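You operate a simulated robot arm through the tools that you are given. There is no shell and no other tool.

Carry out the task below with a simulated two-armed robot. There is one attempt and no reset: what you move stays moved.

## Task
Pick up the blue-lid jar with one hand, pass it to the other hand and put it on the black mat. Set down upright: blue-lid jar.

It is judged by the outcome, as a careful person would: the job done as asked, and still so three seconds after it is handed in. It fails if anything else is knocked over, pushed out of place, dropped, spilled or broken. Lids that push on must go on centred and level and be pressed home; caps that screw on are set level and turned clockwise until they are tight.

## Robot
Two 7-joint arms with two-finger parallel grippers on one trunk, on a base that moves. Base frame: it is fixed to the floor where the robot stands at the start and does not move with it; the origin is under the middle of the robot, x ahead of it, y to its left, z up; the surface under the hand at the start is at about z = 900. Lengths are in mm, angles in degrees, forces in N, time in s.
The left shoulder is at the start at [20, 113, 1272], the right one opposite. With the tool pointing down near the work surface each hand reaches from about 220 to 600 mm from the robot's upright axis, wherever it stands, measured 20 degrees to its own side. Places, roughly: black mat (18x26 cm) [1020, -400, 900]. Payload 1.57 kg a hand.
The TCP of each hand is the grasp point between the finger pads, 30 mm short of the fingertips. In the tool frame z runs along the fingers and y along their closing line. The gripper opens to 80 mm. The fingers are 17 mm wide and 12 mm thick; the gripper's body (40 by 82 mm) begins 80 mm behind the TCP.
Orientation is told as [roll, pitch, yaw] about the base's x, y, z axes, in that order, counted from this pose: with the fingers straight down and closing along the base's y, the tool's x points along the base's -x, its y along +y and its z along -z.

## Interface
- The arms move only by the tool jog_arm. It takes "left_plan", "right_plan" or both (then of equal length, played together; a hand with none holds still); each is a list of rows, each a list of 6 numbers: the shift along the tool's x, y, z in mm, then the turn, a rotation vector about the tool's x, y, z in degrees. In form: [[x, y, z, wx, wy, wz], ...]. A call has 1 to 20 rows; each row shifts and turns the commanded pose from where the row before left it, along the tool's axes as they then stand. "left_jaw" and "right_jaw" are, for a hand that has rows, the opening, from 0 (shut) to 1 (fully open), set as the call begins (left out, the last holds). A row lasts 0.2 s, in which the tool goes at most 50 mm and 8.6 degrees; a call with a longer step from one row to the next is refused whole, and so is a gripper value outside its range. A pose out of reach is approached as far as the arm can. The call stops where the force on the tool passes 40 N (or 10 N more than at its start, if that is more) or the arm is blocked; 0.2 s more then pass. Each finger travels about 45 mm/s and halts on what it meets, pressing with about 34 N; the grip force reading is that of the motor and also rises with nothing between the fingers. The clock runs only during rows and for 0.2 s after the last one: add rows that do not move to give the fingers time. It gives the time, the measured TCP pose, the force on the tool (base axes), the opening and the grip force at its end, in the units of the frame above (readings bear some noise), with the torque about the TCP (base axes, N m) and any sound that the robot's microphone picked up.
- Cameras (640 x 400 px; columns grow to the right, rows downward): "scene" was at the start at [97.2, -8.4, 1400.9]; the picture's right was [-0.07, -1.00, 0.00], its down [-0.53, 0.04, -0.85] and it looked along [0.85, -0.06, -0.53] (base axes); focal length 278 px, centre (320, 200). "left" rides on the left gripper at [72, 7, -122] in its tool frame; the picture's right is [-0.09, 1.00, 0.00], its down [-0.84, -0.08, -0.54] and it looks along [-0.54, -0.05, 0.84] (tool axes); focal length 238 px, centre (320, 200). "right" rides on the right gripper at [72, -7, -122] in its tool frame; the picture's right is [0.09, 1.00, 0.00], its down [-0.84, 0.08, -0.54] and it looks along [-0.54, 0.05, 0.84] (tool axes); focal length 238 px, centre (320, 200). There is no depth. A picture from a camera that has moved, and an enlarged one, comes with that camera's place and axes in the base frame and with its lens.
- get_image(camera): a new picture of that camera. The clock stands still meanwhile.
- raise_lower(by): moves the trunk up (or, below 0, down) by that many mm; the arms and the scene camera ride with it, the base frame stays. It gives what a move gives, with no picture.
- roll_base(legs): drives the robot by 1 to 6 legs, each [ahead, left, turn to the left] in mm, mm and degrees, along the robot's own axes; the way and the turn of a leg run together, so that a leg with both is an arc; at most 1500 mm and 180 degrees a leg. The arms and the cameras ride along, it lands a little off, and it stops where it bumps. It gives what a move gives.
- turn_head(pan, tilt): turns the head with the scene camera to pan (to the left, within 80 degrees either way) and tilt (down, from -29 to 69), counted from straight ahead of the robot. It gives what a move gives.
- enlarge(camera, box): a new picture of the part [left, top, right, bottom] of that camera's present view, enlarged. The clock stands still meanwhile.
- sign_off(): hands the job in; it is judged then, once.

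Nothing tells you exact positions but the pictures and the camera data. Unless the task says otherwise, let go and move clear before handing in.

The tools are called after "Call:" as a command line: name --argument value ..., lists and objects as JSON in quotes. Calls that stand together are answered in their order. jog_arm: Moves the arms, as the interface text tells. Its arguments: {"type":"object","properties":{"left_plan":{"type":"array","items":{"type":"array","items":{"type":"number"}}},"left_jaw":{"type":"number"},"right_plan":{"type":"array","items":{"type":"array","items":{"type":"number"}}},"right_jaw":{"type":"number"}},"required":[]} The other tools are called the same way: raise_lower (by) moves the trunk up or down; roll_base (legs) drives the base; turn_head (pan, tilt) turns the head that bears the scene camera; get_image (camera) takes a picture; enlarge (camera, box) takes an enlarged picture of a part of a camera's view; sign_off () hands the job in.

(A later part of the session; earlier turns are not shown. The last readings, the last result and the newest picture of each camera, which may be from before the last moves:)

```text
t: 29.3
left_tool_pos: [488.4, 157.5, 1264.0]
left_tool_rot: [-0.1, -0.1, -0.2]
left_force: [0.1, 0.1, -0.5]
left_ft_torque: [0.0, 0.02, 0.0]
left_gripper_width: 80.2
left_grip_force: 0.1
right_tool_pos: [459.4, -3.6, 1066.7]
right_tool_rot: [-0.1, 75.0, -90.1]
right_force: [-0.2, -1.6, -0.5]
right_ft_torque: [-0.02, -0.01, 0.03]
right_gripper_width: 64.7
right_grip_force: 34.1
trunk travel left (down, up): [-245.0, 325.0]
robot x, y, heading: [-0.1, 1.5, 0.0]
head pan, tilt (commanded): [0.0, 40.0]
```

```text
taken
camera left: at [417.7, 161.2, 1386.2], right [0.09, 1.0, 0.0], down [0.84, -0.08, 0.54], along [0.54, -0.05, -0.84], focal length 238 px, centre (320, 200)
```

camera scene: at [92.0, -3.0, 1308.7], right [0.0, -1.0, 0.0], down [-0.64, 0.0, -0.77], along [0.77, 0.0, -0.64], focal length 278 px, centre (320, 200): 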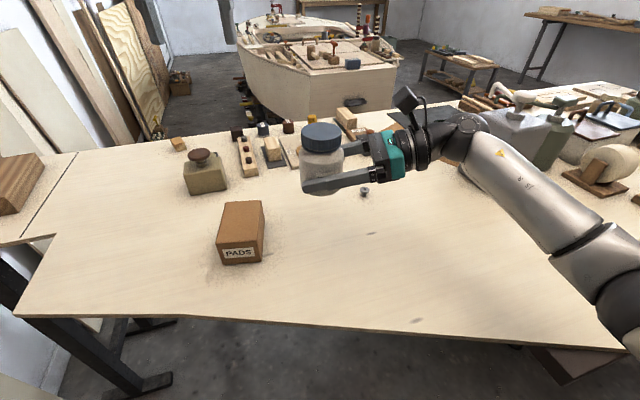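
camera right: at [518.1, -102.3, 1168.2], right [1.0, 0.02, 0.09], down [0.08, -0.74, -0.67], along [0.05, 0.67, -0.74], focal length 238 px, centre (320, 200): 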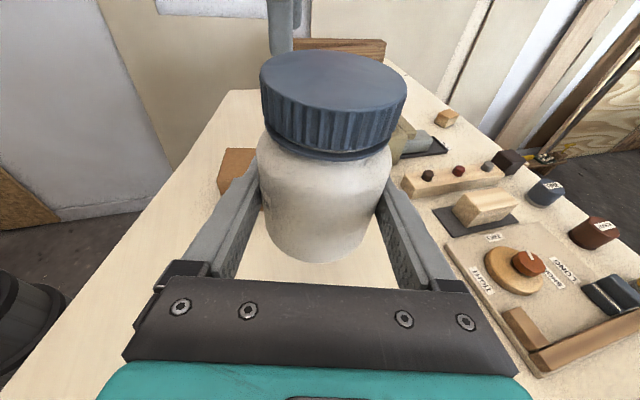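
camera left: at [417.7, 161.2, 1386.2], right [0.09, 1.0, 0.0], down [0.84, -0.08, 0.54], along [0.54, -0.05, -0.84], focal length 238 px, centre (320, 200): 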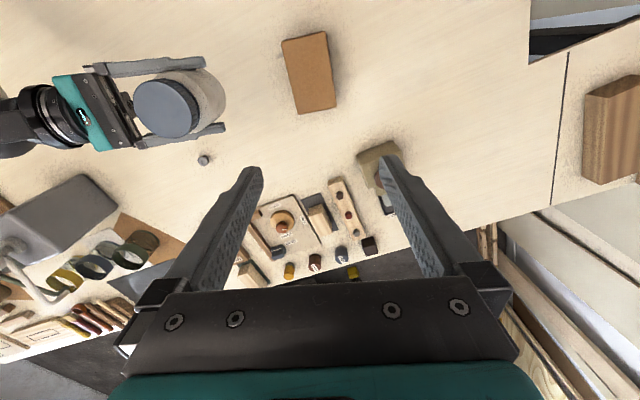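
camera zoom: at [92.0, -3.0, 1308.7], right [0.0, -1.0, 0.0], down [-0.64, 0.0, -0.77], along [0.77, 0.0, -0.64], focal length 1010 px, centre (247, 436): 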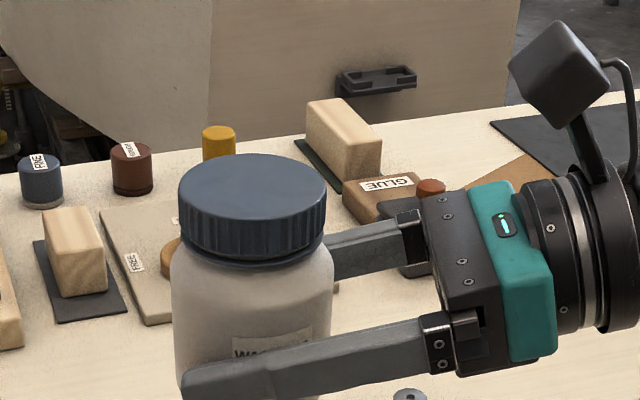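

The lid centre is at about [458, -5, 1129]. I'll bring the left hand above it and check from its own camera.

Call:
jog_arm --left_plan '[[7.3, -40.6, 0, 0, 0, 0], [7.3, -40.6, 0, 0, 0, 0], [7.4, -40.6, 0, 0, 0, 0], [7.4, -40.6, 0, 0, 0, 0], [0, 0, 0, 0, 0, 0]]' --left_jaw 1

Call:
get_image --camera "scene"

Call:
get_image --camera "left"

Call:
get_image --camera "right"

```text
t: 30.5
left_tool_pos: [461.6, -4.1, 1263.3]
left_tool_rot: [0.0, 0.1, 0.1]
left_force: [-0.3, -0.7, -0.3]
left_ft_torque: [0.03, -0.02, -0.01]
left_gripper_width: 80.1
left_grip_force: 0.0
right_tool_pos: [459.7, -1.7, 1066.3]
right_tool_rot: [0.0, 74.9, -90.0]
right_force: [0.6, -1.0, -1.2]
right_ft_torque: [0.01, -0.02, 0.0]
right_gripper_width: 64.8
right_grip_force: 34.1
trunk travel left (down, up): [-245.0, 325.0]
robot x, y, heading: [-0.8, -3.1, -0.0]
head pan, tilt (commanded): [0.0, 40.0]
```

```text
taken
camera scene: at [93.0, -1.5, 1308.6], right [0.0, -1.0, 0.0], down [-0.64, 0.0, -0.77], along [0.77, 0.0, -0.64], focal length 278 px, centre (320, 200)
```

scene: 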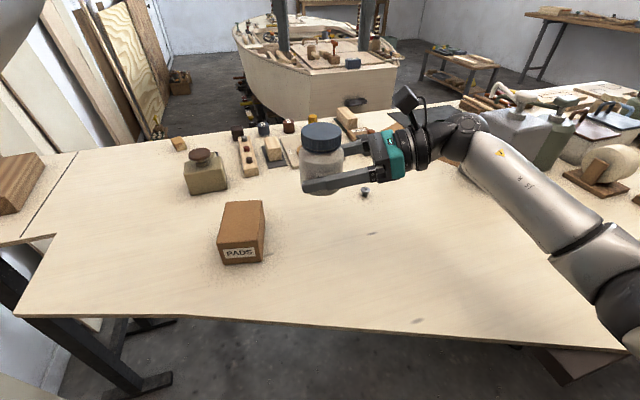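

```text
taken
camera left: at [389.7, 1.3, 1384.2], right [0.09, 1.0, 0.0], down [0.84, -0.08, 0.54], along [0.54, -0.05, -0.84], focal length 238 px, centre (320, 200)
```

left: 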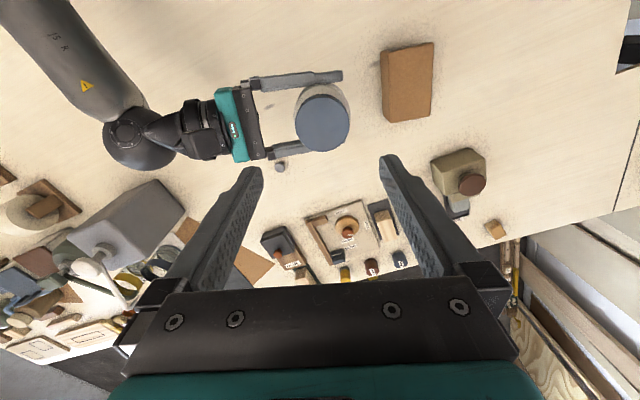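

```text
taken
camera right: at [452.2, -101.0, 1168.3], right [1.0, 0.02, 0.09], down [0.08, -0.74, -0.67], along [0.05, 0.67, -0.74], focal length 238 px, centre (320, 200)
```

right: 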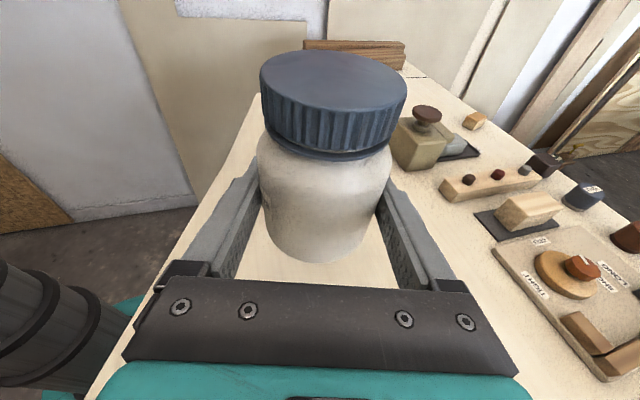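

Call:
enlarge --camera "left" --box '[240, 50, 400, 170]'

Call:
enlarge --camera "scene" --box '[240, 0, 440, 200]'

```text
3.33 times, centred on (320, 110) of left
camera zoom: at [389.7, 1.3, 1384.2], right [0.09, 1.0, 0.0], down [0.84, -0.08, 0.54], along [0.54, -0.05, -0.84], focal length 794 px, centre (320, 500)
```

zoom: 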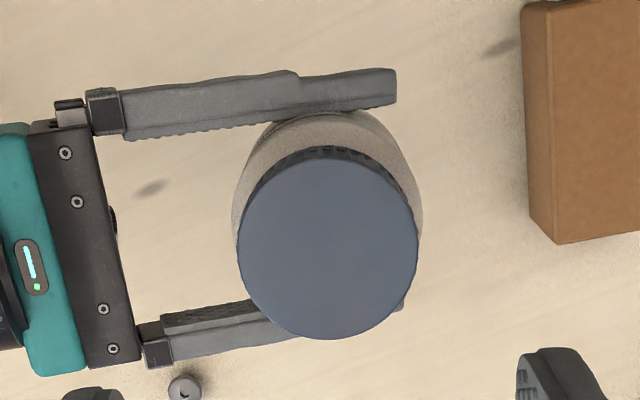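

```text
2.00 times, centred on (340, 100) of scene
camera zoom: at [93.0, -1.5, 1308.6], right [0.0, -1.0, 0.0], down [-0.64, 0.0, -0.77], along [0.77, 0.0, -0.64], focal length 556 px, centre (280, 400)
```

zoom: 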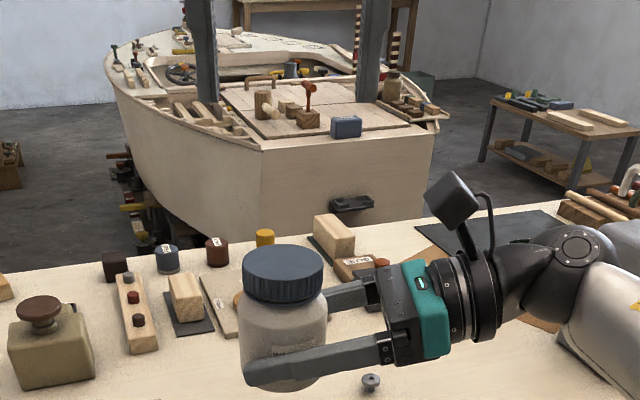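

The lid reads [457, -2.5], so the left hand is nearly centred. I'll trim it and descend until the fingertips are just above the lid.

Call:
jog_arm --left_plan '[[1.5, 1.5, 0, 0, 0, 0], [0, 0, 35, 0, 0, 0], [0, 0, 35, 0, 0, 0], [0, 0, 22, 0, 0, 0], [0, 0, 0, 0, 0, 0]]' --left_jaw 1

Call:
get_image --camera "scene"

Call:
get_image --camera "left"

Call:
get_image --camera "right"

```text
t: 31.7
left_tool_pos: [458.1, -3.2, 1170.5]
left_tool_rot: [-0.1, 0.0, 0.1]
left_force: [0.9, 0.3, -0.1]
left_ft_torque: [0.01, -0.01, 0.03]
left_gripper_width: 80.4
left_grip_force: 0.1
right_tool_pos: [459.3, -2.5, 1065.9]
right_tool_rot: [0.0, 75.0, -89.9]
right_force: [0.5, 0.1, -1.8]
right_ft_torque: [-0.04, 0.0, 0.0]
right_gripper_width: 64.6
right_grip_force: 34.4
trunk travel left (down, up): [-245.0, 325.0]
robot x, y, heading: [-2.2, 1.3, -0.0]
head pan, tilt (commanded): [0.0, 40.0]
```

```text
taken
camera scene: at [92.8, -1.9, 1308.6], right [0.0, -1.0, 0.0], down [-0.64, 0.0, -0.77], along [0.77, 0.0, -0.64], focal length 278 px, centre (320, 200)
```

scene: 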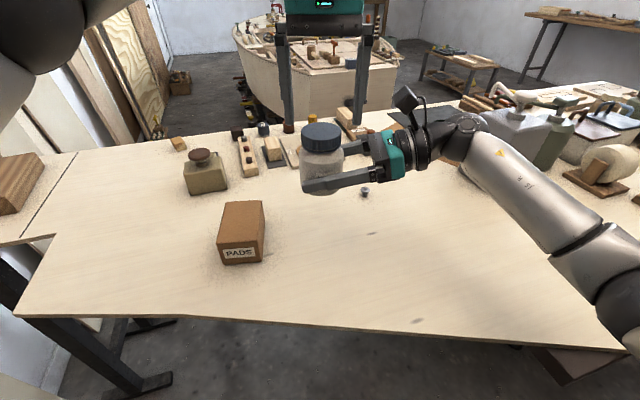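

```text
taken
camera left: at [386.8, 0.7, 1293.1], right [0.09, 1.0, 0.0], down [0.84, -0.08, 0.54], along [0.54, -0.05, -0.84], focal length 238 px, centre (320, 200)
```

left: 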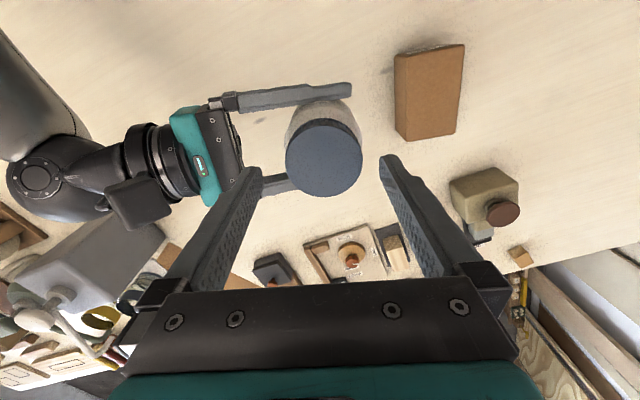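

```text
taken
camera right: at [452.0, -101.4, 1168.3], right [1.0, 0.02, 0.09], down [0.08, -0.74, -0.67], along [0.05, 0.67, -0.74], focal length 238 px, centre (320, 200)
```

right: 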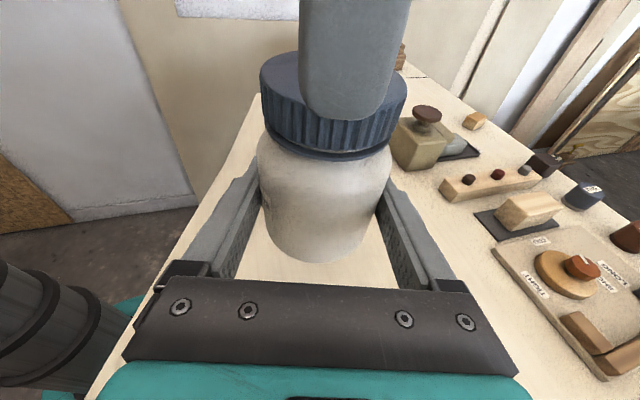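

The left fingers straddle the lid with about 7–8 mm on each side. I'll trim 1.2 mm in y and descend around the body.

Call:
jog_arm --left_plan '[[0, 1.2, 0, 0, 0, 0], [0, 0, 15, 0, 0, 0], [0, 0, 15, 0, 0, 0], [0, 0, 15, 0, 0, 0], [0, 0, 15, 0, 0, 0], [0, 0, 15, 0, 0, 0], [0, 0, 15, 0, 0, 0], [0, 0, 0, 0, 0, 0]]' --left_jaw 1

Call:
get_image --camera "scene"

Call:
get_image --camera "left"

Call:
get_image --camera "right"

```text
t: 33.5
left_tool_pos: [461.0, -3.7, 1081.2]
left_tool_rot: [0.1, 0.0, 0.1]
left_force: [-0.2, 0.9, -0.3]
left_ft_torque: [-0.02, -0.01, 0.0]
left_gripper_width: 79.9
left_grip_force: 0.1
right_tool_pos: [458.4, -2.6, 1066.8]
right_tool_rot: [0.0, 74.9, -90.0]
right_force: [-0.5, 0.0, -1.2]
right_ft_torque: [0.03, -0.01, 0.0]
right_gripper_width: 64.9
right_grip_force: 34.1
trunk travel left (down, up): [-245.0, 325.0]
robot x, y, heading: [3.2, -2.4, 0.2]
head pan, tilt (commanded): [0.0, 40.0]
```

```text
taken
camera scene: at [92.9, -1.9, 1308.6], right [0.0, -1.0, 0.0], down [-0.64, 0.0, -0.77], along [0.77, 0.0, -0.64], focal length 278 px, centre (320, 200)
```

scene: 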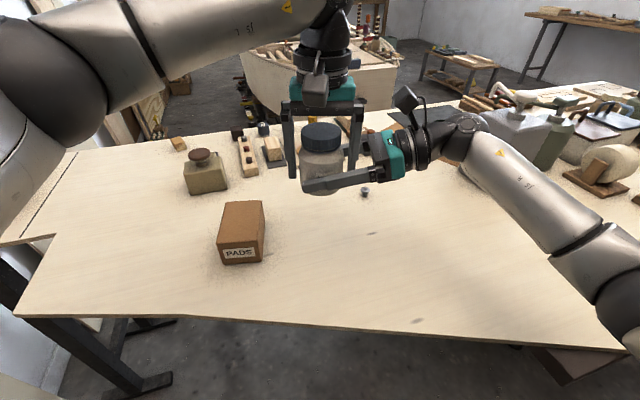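

```text
taken
camera left: at [387.4, 2.4, 1202.6], right [0.09, 1.0, 0.0], down [0.84, -0.08, 0.54], along [0.54, -0.05, -0.84], focal length 238 px, centre (320, 200)
```

left: 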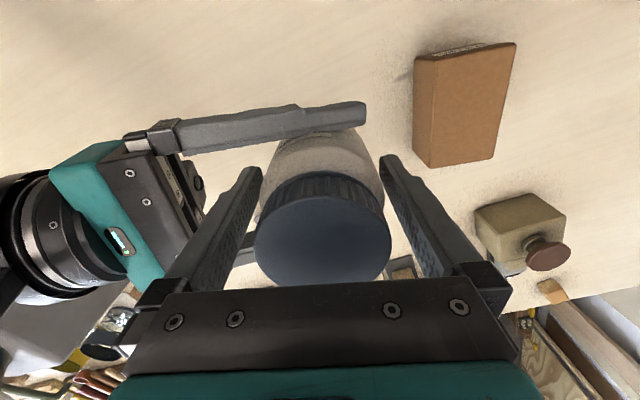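

```text
taken
camera right: at [452.0, -101.4, 1168.3], right [1.0, 0.02, 0.09], down [0.08, -0.74, -0.67], along [0.05, 0.67, -0.74], focal length 238 px, centre (320, 200)
```

right: 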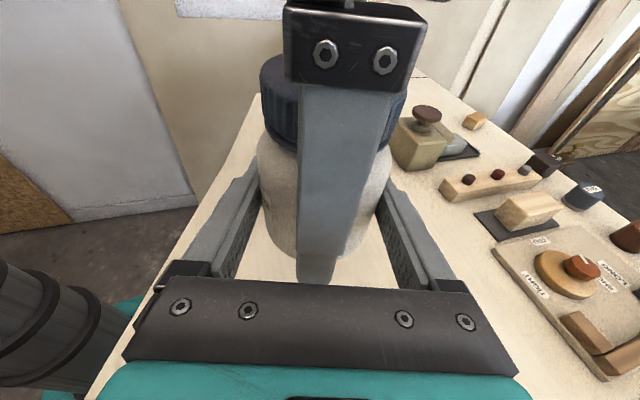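

The left fingers surround the body, clear of the right hand. I'll close the left gripper while the right keeps holding.

Call:
jog_arm --left_plan '[[0, 0, 0, 0, 0, 0], [0, 0, 0, 0, 0, 0], [0, 0, 0, 0, 0, 0], [0, 0, 0, 0, 0, 0], [0, 0, 0, 0, 0, 0]]' --left_jaw 0

Call:
get_image --camera "left"

Call:
get_image --camera "right"

Call:
enlarge --camera "scene" --box '[240, 70, 440, 210]'

```text
t: 34.7
left_tool_pos: [458.4, -2.8, 1080.9]
left_tool_rot: [0.1, 0.1, 0.1]
left_force: [1.8, 6.8, -0.1]
left_ft_torque: [-0.03, 0.0, 0.04]
left_gripper_width: 65.5
left_grip_force: 34.0
right_tool_pos: [460.5, -3.9, 1065.2]
right_tool_rot: [0.0, 74.9, -90.0]
right_force: [-1.7, -7.2, 1.2]
right_ft_torque: [0.15, -0.02, -0.08]
right_gripper_width: 64.9
right_grip_force: 33.8
trunk travel left (down, up): [-245.0, 325.0]
robot x, y, heading: [-3.2, 1.3, 0.0]
head pan, tilt (commanded): [0.0, 40.0]
```

```text
taken
camera left: at [387.6, 2.7, 1202.7], right [0.09, 1.0, 0.0], down [0.84, -0.08, 0.54], along [0.54, -0.05, -0.84], focal length 238 px, centre (320, 200)
```

left: 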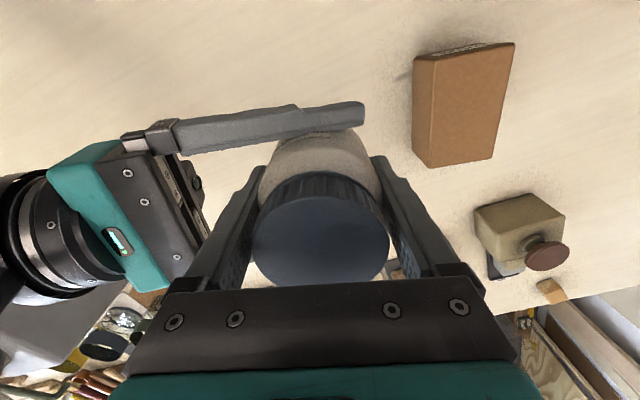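

```text
taken
camera right: at [452.2, -101.8, 1168.4], right [1.0, 0.02, 0.09], down [0.08, -0.74, -0.67], along [0.05, 0.67, -0.74], focal length 238 px, centre (320, 200)
```

right: 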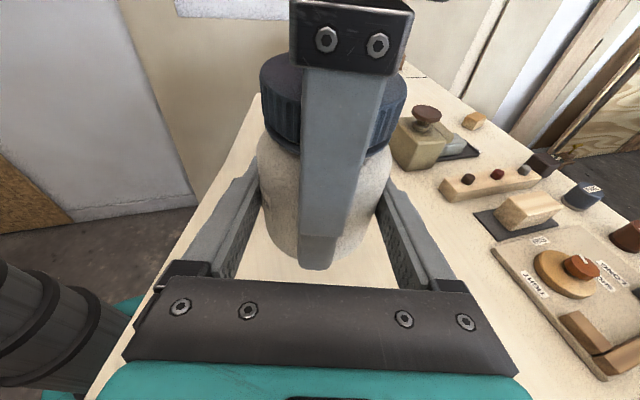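

```text
2.86 times, centred on (340, 140) of scene
camera zoom: at [92.9, -1.9, 1308.6], right [0.0, -1.0, 0.0], down [-0.64, 0.0, -0.77], along [0.77, 0.0, -0.64], focal length 794 px, centre (263, 371)
```

zoom: 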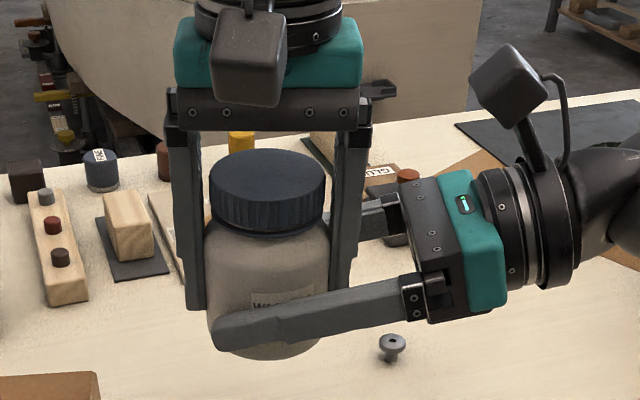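

Both hands now hold the jar, each with a 34 N grip. I'll open the right hand.

Call:
jog_arm --right_plan '[[0, 0, 0, 0, 0, 0], [0, 0, 0, 0, 0, 0], [0, 0, 0, 0, 0, 0], [0, 0, 0, 0, 0, 0]]' --right_jaw 1

Call:
enlarge --camera "scene" --box '[240, 70, 440, 210]'

Call:
get_image --camera "right"

```text
t: 35.7
left_tool_pos: [459.4, -2.8, 1080.9]
left_tool_rot: [0.0, 0.0, 0.1]
left_force: [-0.2, -0.2, 0.2]
left_ft_torque: [0.0, -0.02, 0.0]
left_gripper_width: 65.0
left_grip_force: 34.3
right_tool_pos: [459.1, -2.2, 1066.5]
right_tool_rot: [0.1, 75.0, -90.0]
right_force: [0.2, 0.4, -0.9]
right_ft_torque: [-0.02, 0.01, 0.0]
right_gripper_width: 79.8
right_grip_force: 0.0
trunk travel left (down, up): [-245.0, 325.0]
robot x, y, heading: [0.1, -0.3, -0.2]
head pan, tilt (commanded): [0.0, 40.0]
```

```text
2.86 times, centred on (340, 140) of scene
camera zoom: at [92.9, -1.9, 1308.6], right [0.0, -1.0, 0.0], down [-0.64, 0.0, -0.77], along [0.77, 0.0, -0.64], focal length 794 px, centre (263, 371)
```

zoom: 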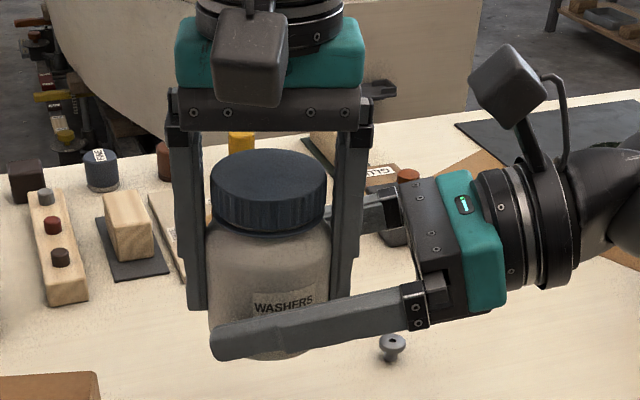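

```text
taken
camera right: at [452.1, -101.4, 1168.3], right [1.0, 0.02, 0.09], down [0.08, -0.74, -0.67], along [0.05, 0.67, -0.74], focal length 238 px, centre (320, 200)
```

right: 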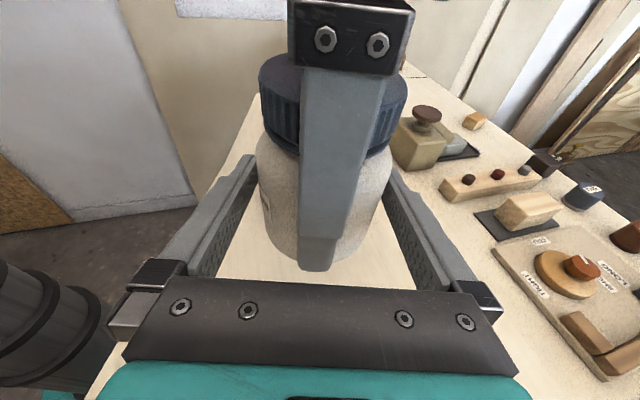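

The left hand alone holds the jar with steady force readings. I'll back the right hand straight out along its axis.

Call:
jog_arm --right_plan '[[0, 0, -20, 0, 0, 0], [0, 0, -30, 0, 0, 0], [0, 0, -35, 0, 0, 0], [0, 0, -35, 0, 0, 0], [2.9, -10.7, -31.8, 0, 0, 0], [2.9, -10.7, -31.8, 0, 0, 0], [2.8, -10.6, -31.9, 0, 0, 0]]' --right_jaw 1

Call:
get_image --camera "scene"

```text
t: 37.3
left_tool_pos: [457.9, -2.4, 1081.0]
left_tool_rot: [0.1, 0.0, 0.0]
left_force: [0.7, 0.4, 0.3]
left_ft_torque: [-0.01, 0.04, 0.01]
left_gripper_width: 65.4
left_grip_force: 33.7
right_tool_pos: [428.4, -206.4, 1130.6]
right_tool_rot: [0.1, 74.9, -89.8]
right_force: [0.0, 0.2, 1.0]
right_ft_torque: [0.01, -0.05, 0.02]
right_gripper_width: 80.0
right_grip_force: 0.1
trunk travel left (down, up): [-245.0, 325.0]
robot x, y, heading: [2.9, -0.8, 0.2]
head pan, tilt (commanded): [0.0, 40.0]
```

```text
taken
camera scene: at [92.7, -2.2, 1308.6], right [0.0, -1.0, 0.0], down [-0.64, 0.0, -0.77], along [0.77, 0.0, -0.64], focal length 278 px, centre (320, 200)
```

scene: 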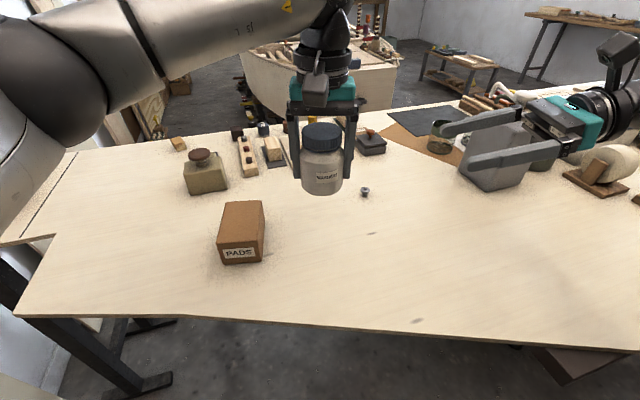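

The handover worked: the jar hangs upright in the left hand. I'll turn the right hand back to vertical and move the left hand to its own side.

Call:
jog_arm --right_plan '[[0, 0, 0, 0, -8.333, 0], [0, 0, 0, 0, -8.333, 0], [0, 0, 0, 0, -8.333, 0], [0, 0, 0, 0, -8.333, 0], [0, 0, 0, 0, -8.333, 0], [0, 0, 0, 0, -8.333, 0], [0, 0, 0, 0, -8.333, 0], [0, 0, 0, 0, -8.333, 0], [0, 0, 0, 0, -8.336, 0], [0, 0, 0, 0, 0, -8.182], [0, 0, 0, 0, 0, -8.182], [0, 0, 0, 0, 0, -8.182], [0, 0, 0, 0, 0, -8.182], [0, 0, 0, 0, 0, -8.182], [0, 0, 0, 0, 0, -8.182], [0, 0, 0, 0, 0, -8.182], [0, 0, 0, 0, 0, -8.182], [0, 0, 0, 0, 0, -8.182], [0, 0, 0, 0, 0, -8.182], [0, 0, 0, 0, 0, -8.18]]' --left_plan '[[5, 15, -8, 0, 0, 0], [5, 15, -8, 0, 0, 0], [5, 15, -8, 0, 0, 0], [5, 15, -8, 0, 0, 0], [5, 15, -8, 0, 0, 0], [5, 15, -8, 0, 0, 0], [5, 15, -8, 0, 0, 0], [5, 15, -8, 0, 0, 0], [5, 15, -8, 0, 0, 0], [5, 15, -8, 0, 0, 0], [0, 0, 0, 0, 0, 0], [0, 0, 0, 0, 0, 0], [0, 0, 0, 0, 0, 0], [0, 0, 0, 0, 0, 0], [0, 0, 0, 0, 0, 0], [0, 0, 0, 0, 0, 0], [0, 0, 0, 0, 0, 0], [0, 0, 0, 0, 0, 0], [0, 0, 0, 0, 0, 0], [0, 0, 0, 0, 0, 0]]'

Call:
raise_lower --by 240

Call:
turn_head --pan -60 --tilt 40

Call:
get_image --camera "scene"

Call:
turn_head --pan 0 --tilt 30

Call:
get_image --camera "scene"

```text
t: 41.5
left_tool_pos: [407.0, 146.0, 1161.0]
left_tool_rot: [0.0, 0.0, 0.0]
left_force: [-0.1, -0.6, -1.6]
left_ft_torque: [-0.02, -0.01, -0.01]
left_gripper_width: 65.2
left_grip_force: 34.1
right_tool_pos: [426.9, -208.6, 1131.0]
right_tool_rot: [0.0, 0.0, 0.2]
right_force: [0.3, -0.6, -0.1]
right_ft_torque: [-0.01, 0.03, 0.01]
right_gripper_width: 80.0
right_grip_force: 0.0
trunk travel left (down, up): [-245.0, 325.0]
robot x, y, heading: [-1.1, -1.1, 0.0]
head pan, tilt (commanded): [0.0, 40.0]
```

```text
t: 44.0
left_tool_pos: [408.2, 145.4, 1400.6]
left_tool_rot: [0.0, 0.0, 0.1]
left_force: [0.1, 0.1, -1.8]
left_ft_torque: [0.0, 0.0, -0.01]
left_gripper_width: 65.3
left_grip_force: 34.6
right_tool_pos: [428.1, -208.5, 1371.0]
right_tool_rot: [0.1, -0.1, 0.0]
right_force: [-0.5, 0.0, 0.3]
right_ft_torque: [0.03, 0.01, 0.0]
right_gripper_width: 79.8
right_grip_force: 0.0
trunk travel left (down, up): [-485.0, 85.0]
robot x, y, heading: [-0.7, 0.2, -0.0]
head pan, tilt (commanded): [0.0, 40.0]
```

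```text
t: 45.3
left_tool_pos: [408.1, 146.1, 1400.6]
left_tool_rot: [-0.1, 0.1, 0.1]
left_force: [0.6, 1.2, -1.3]
left_ft_torque: [-0.01, 0.03, 0.01]
left_gripper_width: 65.0
left_grip_force: 33.9
right_tool_pos: [426.2, -208.3, 1371.0]
right_tool_rot: [0.0, 0.0, 0.0]
right_force: [0.3, -0.6, 0.2]
right_ft_torque: [0.0, -0.01, -0.02]
right_gripper_width: 79.8
right_grip_force: 0.0
trunk travel left (down, up): [-485.0, 85.0]
robot x, y, heading: [0.7, -2.0, -0.2]
head pan, tilt (commanded): [-60.0, 40.0]
```

```text
taken
camera scene: at [50.5, -75.4, 1548.6], right [-0.87, -0.5, 0.0], down [-0.32, 0.56, -0.77], along [0.38, -0.66, -0.64], focal length 278 px, centre (320, 200)
```

scene: 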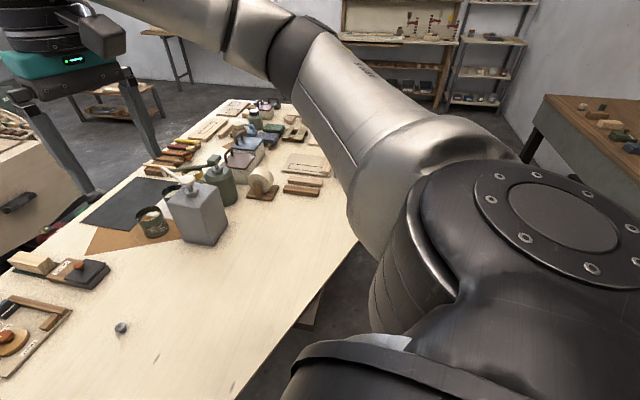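

```text
t: 46.6
left_tool_pos: [407.4, 146.0, 1400.3]
left_tool_rot: [0.0, 0.0, 0.2]
left_force: [0.7, -0.1, -1.4]
left_ft_torque: [0.05, 0.01, 0.01]
left_gripper_width: 65.2
left_grip_force: 33.7
right_tool_pos: [427.1, -209.3, 1370.2]
right_tool_rot: [0.0, -0.1, 0.0]
right_force: [-0.5, -0.6, -0.2]
right_ft_torque: [-0.01, 0.01, 0.01]
right_gripper_width: 80.0
right_grip_force: 0.1
trunk travel left (down, up): [-485.0, 85.0]
robot x, y, heading: [-1.5, 0.5, 0.1]
head pan, tilt (commanded): [0.0, 30.0]
```

```text
taken
camera scene: at [98.3, -2.0, 1564.0], right [0.0, -1.0, 0.0], down [-0.5, 0.0, -0.87], along [0.87, 0.0, -0.5], focal length 278 px, centre (320, 200)
```

scene: 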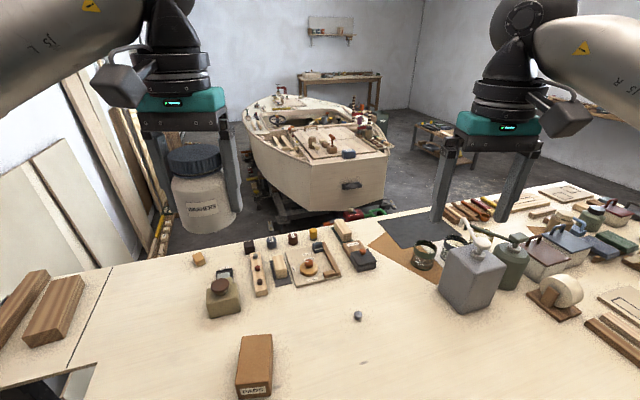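

The jar is secure and upright in the left hand. The boat's stern works out at x ≈ 2000, so the gap behind the bench is about 880 mm, enough for the base. I'll look along the way to the right before driving.

Call:
turn_head --pan -80 --tilt 15

Call:
get_image --camera "scene"

Call:
turn_head --pan -80 --tilt 55

Call:
get_image --camera "scene"

```text
t: 48.1
left_tool_pos: [408.1, 146.5, 1400.6]
left_tool_rot: [0.1, -0.1, 0.0]
left_force: [0.3, -0.9, -1.0]
left_ft_torque: [0.01, -0.02, 0.0]
left_gripper_width: 65.0
left_grip_force: 34.1
right_tool_pos: [427.0, -209.4, 1371.2]
right_tool_rot: [0.0, 0.1, 0.0]
right_force: [-0.2, -0.4, -0.3]
right_ft_torque: [-0.02, 0.01, 0.01]
right_gripper_width: 79.8
right_grip_force: 0.1
trunk travel left (down, up): [-485.0, 85.0]
robot x, y, heading: [-3.4, 3.1, -0.2]
head pan, tilt (commanded): [-80.0, 15.0]
```

```text
taken
camera scene: at [24.2, -93.8, 1588.2], right [-0.98, -0.17, 0.0], down [-0.05, 0.26, -0.97], along [0.17, -0.95, -0.26], focal length 278 px, centre (320, 200)
```

scene: 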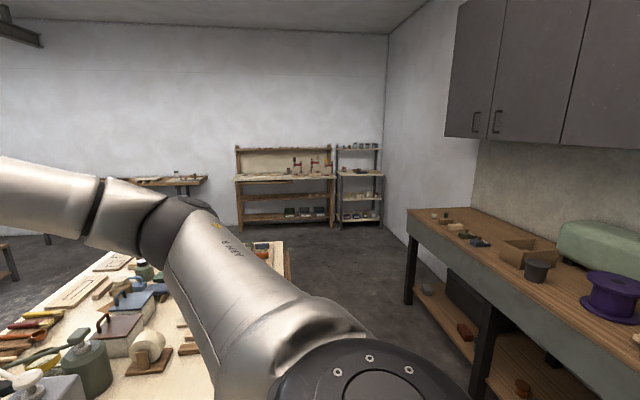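

```text
t: 49.2
left_tool_pos: [407.3, 146.1, 1400.0]
left_tool_rot: [0.0, 0.0, 0.2]
left_force: [-0.2, -0.3, -1.1]
left_ft_torque: [0.05, 0.01, -0.01]
left_gripper_width: 65.3
left_grip_force: 33.5
right_tool_pos: [427.1, -209.0, 1370.9]
right_tool_rot: [-0.1, 0.0, -0.1]
right_force: [-0.2, -0.4, -0.1]
right_ft_torque: [0.01, 0.0, -0.01]
right_gripper_width: 80.0
right_grip_force: 0.0
trunk travel left (down, up): [-485.0, 85.0]
robot x, y, heading: [1.9, -0.7, -0.1]
head pan, tilt (commanded): [-80.0, 55.0]
```

```text
taken
camera scene: at [20.4, -72.9, 1528.0], right [-0.98, -0.17, 0.0], down [-0.14, 0.81, -0.57], along [0.1, -0.57, -0.82], focal length 278 px, centre (320, 200)
```

scene: 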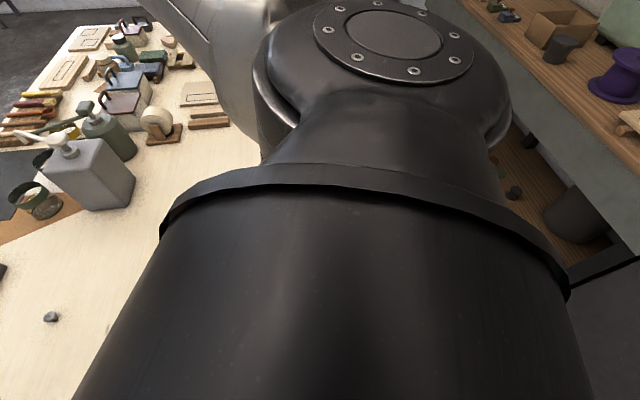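

The corridor to the right is about 1.1 m wide and clear; the tightest spot is the bench corner near [230, -690]. I'll back off 100 mm and slide right, watching for bumps.

Call:
roll_base --legs '[[-100, 0, 0], [0, -900, 0]]'

Call:
turn_head --pan -60 --tilt 30

Call:
get_image --camera "scene"

Call:
turn_head --pan 0 --tilt 35

Call:
get_image --camera "scene"

```text
t: 54.7
left_tool_pos: [305.9, -765.1, 1400.3]
left_tool_rot: [0.0, 0.0, -0.2]
left_force: [-1.1, -0.1, -1.1]
left_ft_torque: [-0.01, 0.0, 0.0]
left_gripper_width: 65.3
left_grip_force: 34.1
right_tool_pos: [323.0, -1119.8, 1370.5]
right_tool_rot: [0.1, -0.1, -0.4]
right_force: [0.9, -0.7, 0.3]
right_ft_torque: [-0.02, 0.01, 0.01]
right_gripper_width: 80.1
right_grip_force: 0.1
trunk travel left (down, up): [-485.0, 85.0]
robot x, y, heading: [-105.1, -907.1, -0.4]
head pan, tilt (commanded): [-80.0, 55.0]
```

```text
t: 55.6
left_tool_pos: [305.4, -764.5, 1400.3]
left_tool_rot: [0.0, 0.0, -0.4]
left_force: [0.2, 0.7, -1.6]
left_ft_torque: [0.0, -0.01, -0.02]
left_gripper_width: 65.2
left_grip_force: 33.6
right_tool_pos: [322.2, -1120.0, 1371.1]
right_tool_rot: [0.0, 0.0, -0.4]
right_force: [-0.1, 0.8, 0.2]
right_ft_torque: [-0.02, 0.01, 0.02]
right_gripper_width: 80.0
right_grip_force: 0.1
trunk travel left (down, up): [-485.0, 85.0]
robot x, y, heading: [-105.4, -907.9, -0.3]
head pan, tilt (commanded): [-60.0, 30.0]
```

```text
taken
camera scene: at [-50.9, -989.3, 1563.9], right [-0.87, -0.49, 0.0], down [-0.25, 0.44, -0.87], along [0.43, -0.75, -0.5], focal length 278 px, centre (320, 200)
```

scene: 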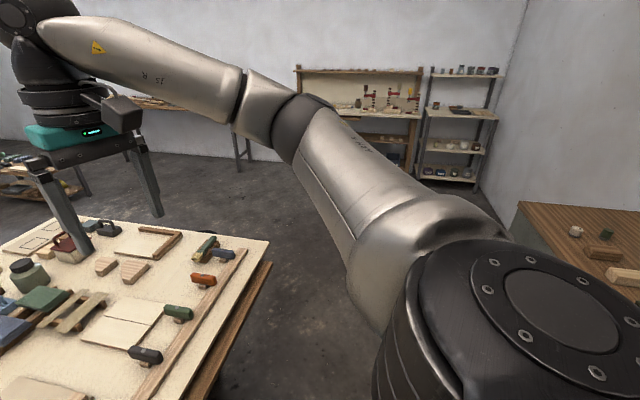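

```text
t: 56.9
left_tool_pos: [305.8, -765.4, 1401.3]
left_tool_rot: [0.1, -0.1, -0.4]
left_force: [0.1, -0.4, -1.6]
left_ft_torque: [0.0, -0.01, 0.04]
left_gripper_width: 65.0
left_grip_force: 33.7
right_tool_pos: [322.5, -1120.3, 1370.7]
right_tool_rot: [-0.1, 0.0, -0.4]
right_force: [-0.1, 0.6, 0.5]
right_ft_torque: [0.01, 0.0, -0.02]
right_gripper_width: 79.8
right_grip_force: 0.1
trunk travel left (down, up): [-485.0, 85.0]
robot x, y, heading: [-107.7, -909.7, -0.1]
head pan, tilt (commanded): [0.0, 35.0]
```

```text
taken
camera scene: at [-7.5, -911.3, 1556.2], right [-0.01, -1.0, 0.0], down [-0.57, 0.0, -0.82], along [0.82, -0.01, -0.57], focal length 278 px, centre (320, 200)
```

scene: 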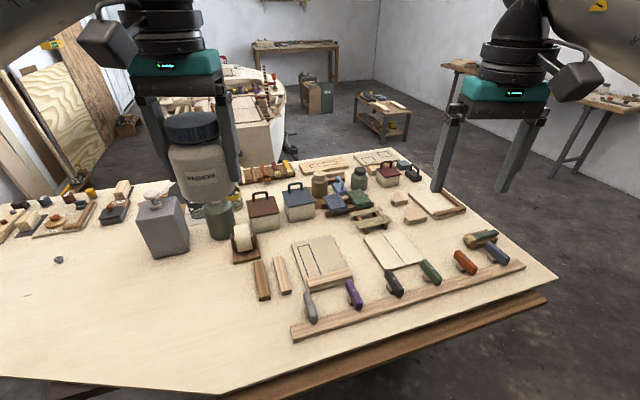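

The bench's right end is around [527, -1615] to [1405, -1452], and the floor beyond it is clear. I'll continue right and look past the end.

Call:
roll_base --legs '[[200, -1150, 0]]'

Call:
turn_head --pan 0 --tilt 25

Call:
get_image --camera "scene"

Call:
turn_head --pan 40 --tilt 25

Call:
get_image --camera "scene"

```text
t: 62.9
left_tool_pos: [486.5, -1930.8, 1400.7]
left_tool_rot: [0.1, 0.0, -1.3]
left_force: [0.3, 0.5, -1.4]
left_ft_torque: [-0.01, -0.02, 0.01]
left_gripper_width: 65.0
left_grip_force: 33.9
right_tool_pos: [497.7, -2285.1, 1369.9]
right_tool_rot: [0.0, 0.1, -1.4]
right_force: [0.5, 0.1, -0.2]
right_ft_torque: [0.03, -0.01, 0.0]
right_gripper_width: 80.1
right_grip_force: 0.1
trunk travel left (down, up): [-485.0, 85.0]
robot x, y, heading: [76.1, -2065.2, -1.4]
head pan, tilt (commanded): [0.0, 35.0]
```

```text
t: 63.6
left_tool_pos: [487.3, -1930.0, 1401.3]
left_tool_rot: [0.0, 0.0, -1.3]
left_force: [0.7, 0.6, -1.5]
left_ft_torque: [0.02, -0.01, -0.01]
left_gripper_width: 65.3
left_grip_force: 34.2
right_tool_pos: [498.2, -2285.9, 1370.7]
right_tool_rot: [0.0, -0.1, -1.4]
right_force: [-0.2, -0.7, -0.2]
right_ft_torque: [0.02, -0.02, -0.03]
right_gripper_width: 80.2
right_grip_force: 0.1
trunk travel left (down, up): [-485.0, 85.0]
robot x, y, heading: [73.5, -2067.3, -1.4]
head pan, tilt (commanded): [0.0, 25.0]
```

```text
taken
camera scene: at [175.8, -2070.8, 1571.9], right [-0.02, -1.0, 0.0], down [-0.42, 0.01, -0.91], along [0.91, -0.02, -0.42], focal length 278 px, centre (320, 200)
```

scene: 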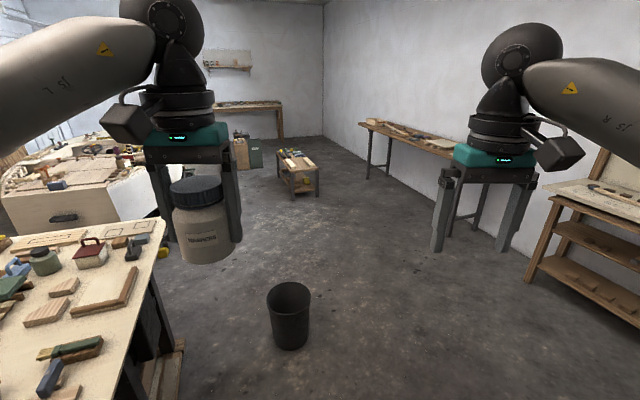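

```text
t: 64.7
left_tool_pos: [488.2, -1930.3, 1400.6]
left_tool_rot: [0.0, -0.1, -1.3]
left_force: [0.4, -0.4, -1.1]
left_ft_torque: [0.0, 0.02, -0.03]
left_gripper_width: 65.5
left_grip_force: 33.9
right_tool_pos: [498.4, -2285.0, 1371.0]
right_tool_rot: [0.0, -0.1, -1.4]
right_force: [-0.2, -0.9, -0.2]
right_ft_torque: [-0.01, -0.02, -0.02]
right_gripper_width: 79.9
right_grip_force: 0.0
trunk travel left (down, up): [-485.0, 85.0]
robot x, y, heading: [75.5, -2065.7, -1.7]
head pan, tilt (commanded): [40.0, 25.0]
```

```text
taken
camera scene: at [155.7, -2011.2, 1571.9], right [0.62, -0.78, 0.0], down [-0.33, -0.26, -0.91], along [0.71, 0.57, -0.42], focal length 278 px, centre (320, 200)
```

scene: 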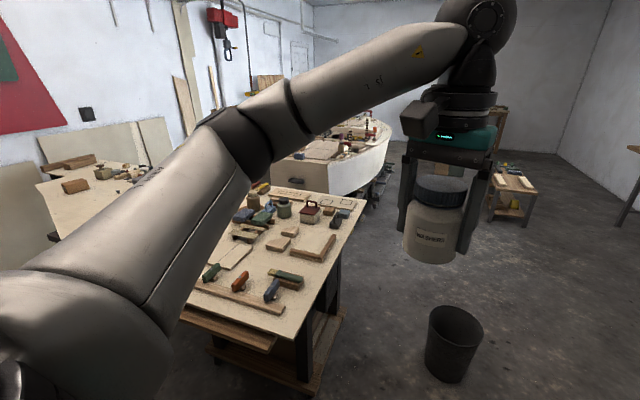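

A bin stands on the floor at about [1400, -1910], so I'll swing wide around it on the right. My route is via [800, -2420] to [1900, -2420].

Call:
roll_base --legs '[[734, -335, 0], [1100, 29, 0]]'

Call:
turn_head --pan 75 --tilt 30

Call:
get_image --camera "scene"

Call:
turn_head --pan 30 --tilt 30

Call:
get_image --camera "scene"

```text
t: 74.4
left_tool_pos: [2344.0, -2252.5, 1401.1]
left_tool_rot: [-0.1, 0.0, -0.1]
left_force: [0.8, -1.1, -1.6]
left_ft_torque: [0.01, 0.02, 0.02]
left_gripper_width: 65.2
left_grip_force: 33.6
right_tool_pos: [2363.1, -2606.8, 1370.1]
right_tool_rot: [0.1, 0.0, -0.3]
right_force: [0.2, 0.0, -0.5]
right_ft_torque: [-0.01, 0.0, -0.02]
right_gripper_width: 80.1
right_grip_force: 0.0
trunk travel left (down, up): [-485.0, 85.0]
robot x, y, heading: [1933.1, -2395.6, -0.4]
head pan, tilt (commanded): [40.0, 25.0]
```

```text
t: 75.4
left_tool_pos: [2345.6, -2251.9, 1399.7]
left_tool_rot: [0.0, 0.0, -0.3]
left_force: [0.3, -0.5, -0.9]
left_ft_torque: [0.0, 0.02, 0.01]
left_gripper_width: 65.3
left_grip_force: 33.2
right_tool_pos: [2361.1, -2607.9, 1370.6]
right_tool_rot: [0.0, 0.0, -0.2]
right_force: [-0.4, 0.1, -0.1]
right_ft_torque: [0.01, 0.02, -0.05]
right_gripper_width: 79.9
right_grip_force: 0.0
trunk travel left (down, up): [-485.0, 85.0]
robot x, y, heading: [1941.7, -2392.2, -0.4]
head pan, tilt (commanded): [75.0, 30.0]
```

```text
taken
camera scene: at [1967.6, -2311.1, 1564.0], right [0.96, -0.26, 0.0], down [-0.13, -0.48, -0.87], along [0.23, 0.84, -0.5], focal length 278 px, centre (320, 200)
```

scene: 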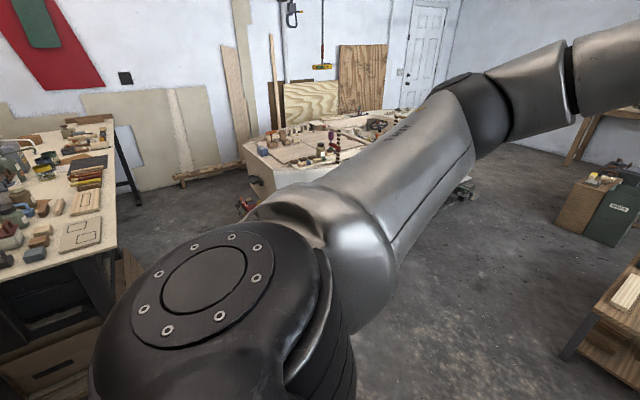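

```text
t: 76.5
left_tool_pos: [2344.2, -2252.3, 1399.4]
left_tool_rot: [0.0, 0.1, -0.2]
left_force: [1.1, -0.6, -0.1]
left_ft_torque: [-0.01, 0.01, 0.0]
left_gripper_width: 65.3
left_grip_force: 34.0
right_tool_pos: [2362.3, -2607.2, 1371.0]
right_tool_rot: [0.0, 0.2, -0.3]
right_force: [0.5, -0.1, -1.0]
right_ft_torque: [-0.03, 0.0, 0.0]
right_gripper_width: 80.0
right_grip_force: 0.0
trunk travel left (down, up): [-485.0, 85.0]
robot x, y, heading: [1937.8, -2399.7, -0.3]
head pan, tilt (commanded): [30.0, 30.0]
```

```text
taken
camera scene: at [2022.1, -2353.3, 1564.0], right [0.5, -0.87, 0.0], down [-0.43, -0.25, -0.87], along [0.75, 0.43, -0.5], focal length 278 px, centre (320, 200)
```

scene: 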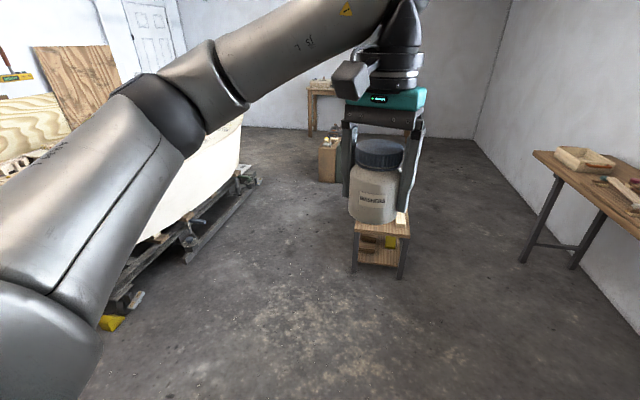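

I'm past the bin. I'll turn left to face along the gap behind the bench and look at it before entering.

Call:
roll_base --legs '[[0, 0, 90]]'

Call:
turn_head --pan 0 --tilt 30

Call:
get_image --camera "scene"

Call:
turn_head --pan 25 --tilt 35

Call:
get_image --camera "scene"

```text
t: 80.7
left_tool_pos: [1798.1, -1984.5, 1400.4]
left_tool_rot: [0.0, 0.0, 88.8]
left_force: [0.3, 0.7, -0.6]
left_ft_torque: [0.01, -0.03, -0.01]
left_gripper_width: 65.3
left_grip_force: 33.7
right_tool_pos: [2153.5, -1974.5, 1371.1]
right_tool_rot: [0.1, 0.0, 88.8]
right_force: [0.4, -0.3, -0.5]
right_ft_torque: [-0.01, 0.0, 0.03]
right_gripper_width: 80.0
right_grip_force: 0.0
trunk travel left (down, up): [-485.0, 85.0]
robot x, y, heading: [1932.5, -2396.6, 88.6]
head pan, tilt (commanded): [30.0, 30.0]
```

```text
t: 81.6
left_tool_pos: [1798.5, -1985.2, 1399.6]
left_tool_rot: [0.0, 0.1, 88.8]
left_force: [0.0, -0.2, -0.9]
left_ft_torque: [-0.01, 0.0, 0.0]
left_gripper_width: 65.1
left_grip_force: 34.5
right_tool_pos: [2154.3, -1973.8, 1371.1]
right_tool_rot: [0.0, 0.0, 88.9]
right_force: [0.0, 0.8, 0.7]
right_ft_torque: [0.0, -0.02, -0.02]
right_gripper_width: 80.0
right_grip_force: 0.1
trunk travel left (down, up): [-485.0, 85.0]
robot x, y, heading: [1934.7, -2396.8, 88.7]
head pan, tilt (commanded): [0.0, 30.0]
```

```text
taken
camera scene: at [1935.6, -2297.7, 1564.0], right [1.0, -0.02, 0.0], down [-0.01, -0.5, -0.87], along [0.02, 0.87, -0.5], focal length 278 px, centre (320, 200)
```

scene: 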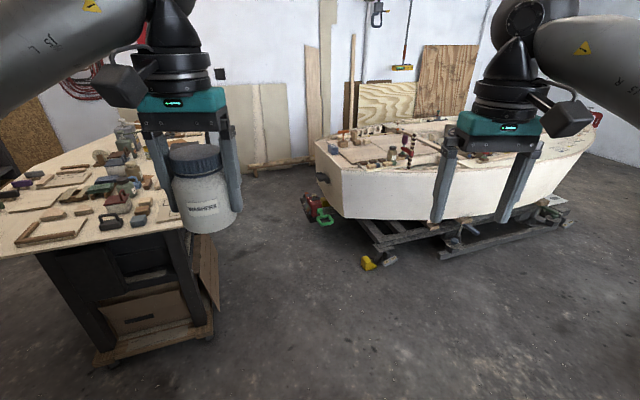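

```text
t: 82.5
left_tool_pos: [1799.1, -1985.4, 1400.1]
left_tool_rot: [0.0, 0.0, 88.7]
left_force: [0.2, 0.2, -0.9]
left_ft_torque: [0.01, 0.02, 0.01]
left_gripper_width: 65.3
left_grip_force: 34.2
right_tool_pos: [2153.2, -1973.2, 1370.4]
right_tool_rot: [0.0, -0.1, 88.8]
right_force: [0.2, 0.1, 0.3]
right_ft_torque: [-0.01, -0.01, 0.01]
right_gripper_width: 80.1
right_grip_force: 0.0
trunk travel left (down, up): [-485.0, 85.0]
robot x, y, heading: [1933.7, -2400.4, 88.6]
head pan, tilt (commanded): [25.0, 35.0]
```

```text
taken
camera scene: at [1898.4, -2307.5, 1556.2], right [0.92, 0.4, 0.0], down [0.23, -0.53, -0.82], along [-0.33, 0.75, -0.57], focal length 278 px, centre (320, 200)
```

scene: 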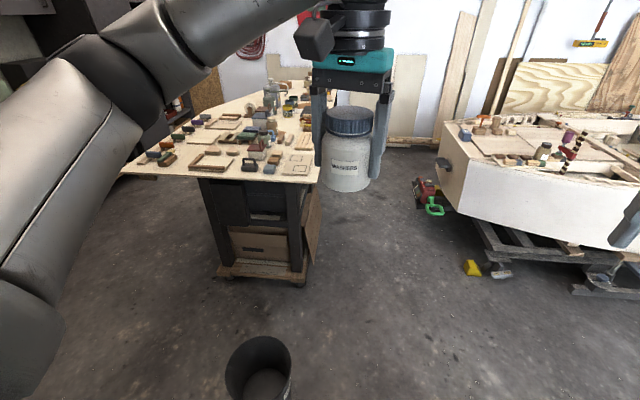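

The gap is clear: the bench edge is near x 1405 down to 1107, and the boat corner near [2140, -590]. I'll drive in along the middle of it.

Call:
roll_base --legs '[[996, 97, 0], [944, 261, 0]]'

Call:
turn_head --pan 60 --tilt 40

Call:
get_image --camera "scene"

Call:
turn_head --pan 0 --tilt 55

Call:
get_image --camera "scene"

```text
t: 92.4
left_tool_pos: [1500.8, -40.6, 1399.6]
left_tool_rot: [0.0, 0.0, 88.7]
left_force: [-0.2, 0.0, -0.4]
left_ft_torque: [0.02, 0.01, -0.05]
left_gripper_width: 65.1
left_grip_force: 34.4
right_tool_pos: [1855.4, -28.5, 1369.5]
right_tool_rot: [0.0, 0.1, 88.6]
right_force: [-1.2, -0.3, -0.3]
right_ft_torque: [-0.02, -0.03, 0.01]
right_gripper_width: 80.0
right_grip_force: 0.1
trunk travel left (down, up): [-485.0, 85.0]
robot x, y, heading: [1634.9, -453.8, 88.8]
head pan, tilt (commanded): [25.0, 35.0]
```

```text
t: 93.4
left_tool_pos: [1500.3, -41.0, 1400.0]
left_tool_rot: [0.1, 0.0, 88.8]
left_force: [-0.3, 0.9, -1.4]
left_ft_torque: [0.02, 0.03, -0.01]
left_gripper_width: 65.2
left_grip_force: 33.9
right_tool_pos: [1855.5, -28.0, 1371.2]
right_tool_rot: [0.1, 0.0, 88.7]
right_force: [-0.3, -0.8, 0.3]
right_ft_torque: [-0.02, -0.01, 0.01]
right_gripper_width: 80.0
right_grip_force: 0.0
trunk travel left (down, up): [-485.0, 85.0]
robot x, y, heading: [1637.7, -450.5, 88.5]
head pan, tilt (commanded): [60.0, 40.0]
```

```text
taken
camera scene: at [1562.6, -399.6, 1548.6], right [0.52, 0.85, 0.0], down [0.55, -0.33, -0.77], along [-0.65, 0.4, -0.64], focal length 278 px, centre (320, 200)
```

scene: 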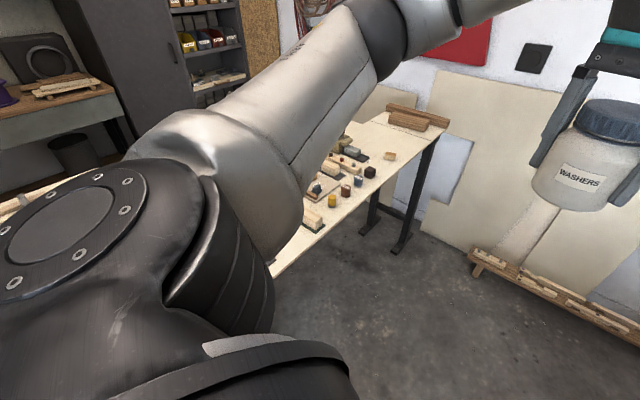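

```text
t: 94.7
left_tool_pos: [1500.8, -41.3, 1400.3]
left_tool_rot: [0.0, 0.1, 88.9]
left_force: [-0.4, 1.0, -0.9]
left_ft_torque: [-0.03, -0.02, 0.01]
left_gripper_width: 65.4
left_grip_force: 33.9
right_tool_pos: [1855.2, -29.4, 1370.1]
right_tool_rot: [-0.1, -0.1, 88.6]
right_force: [-0.6, -0.7, -0.1]
right_ft_torque: [-0.01, -0.01, -0.02]
right_gripper_width: 80.0
right_grip_force: 0.0
trunk travel left (down, up): [-485.0, 85.0]
robot x, y, heading: [1639.5, -452.0, 88.5]
head pan, tilt (commanded): [0.0, 55.0]
```

```text
taken
camera scene: at [1636.7, -371.8, 1527.9], right [1.0, -0.02, 0.0], down [-0.02, -0.82, -0.57], along [0.01, 0.57, -0.82], focal length 278 px, centre (320, 200)
```

scene: 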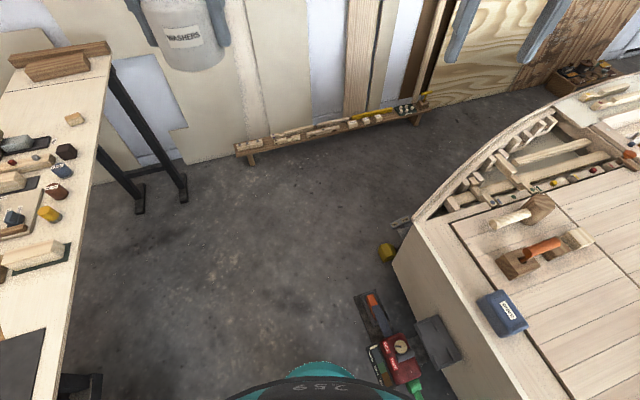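

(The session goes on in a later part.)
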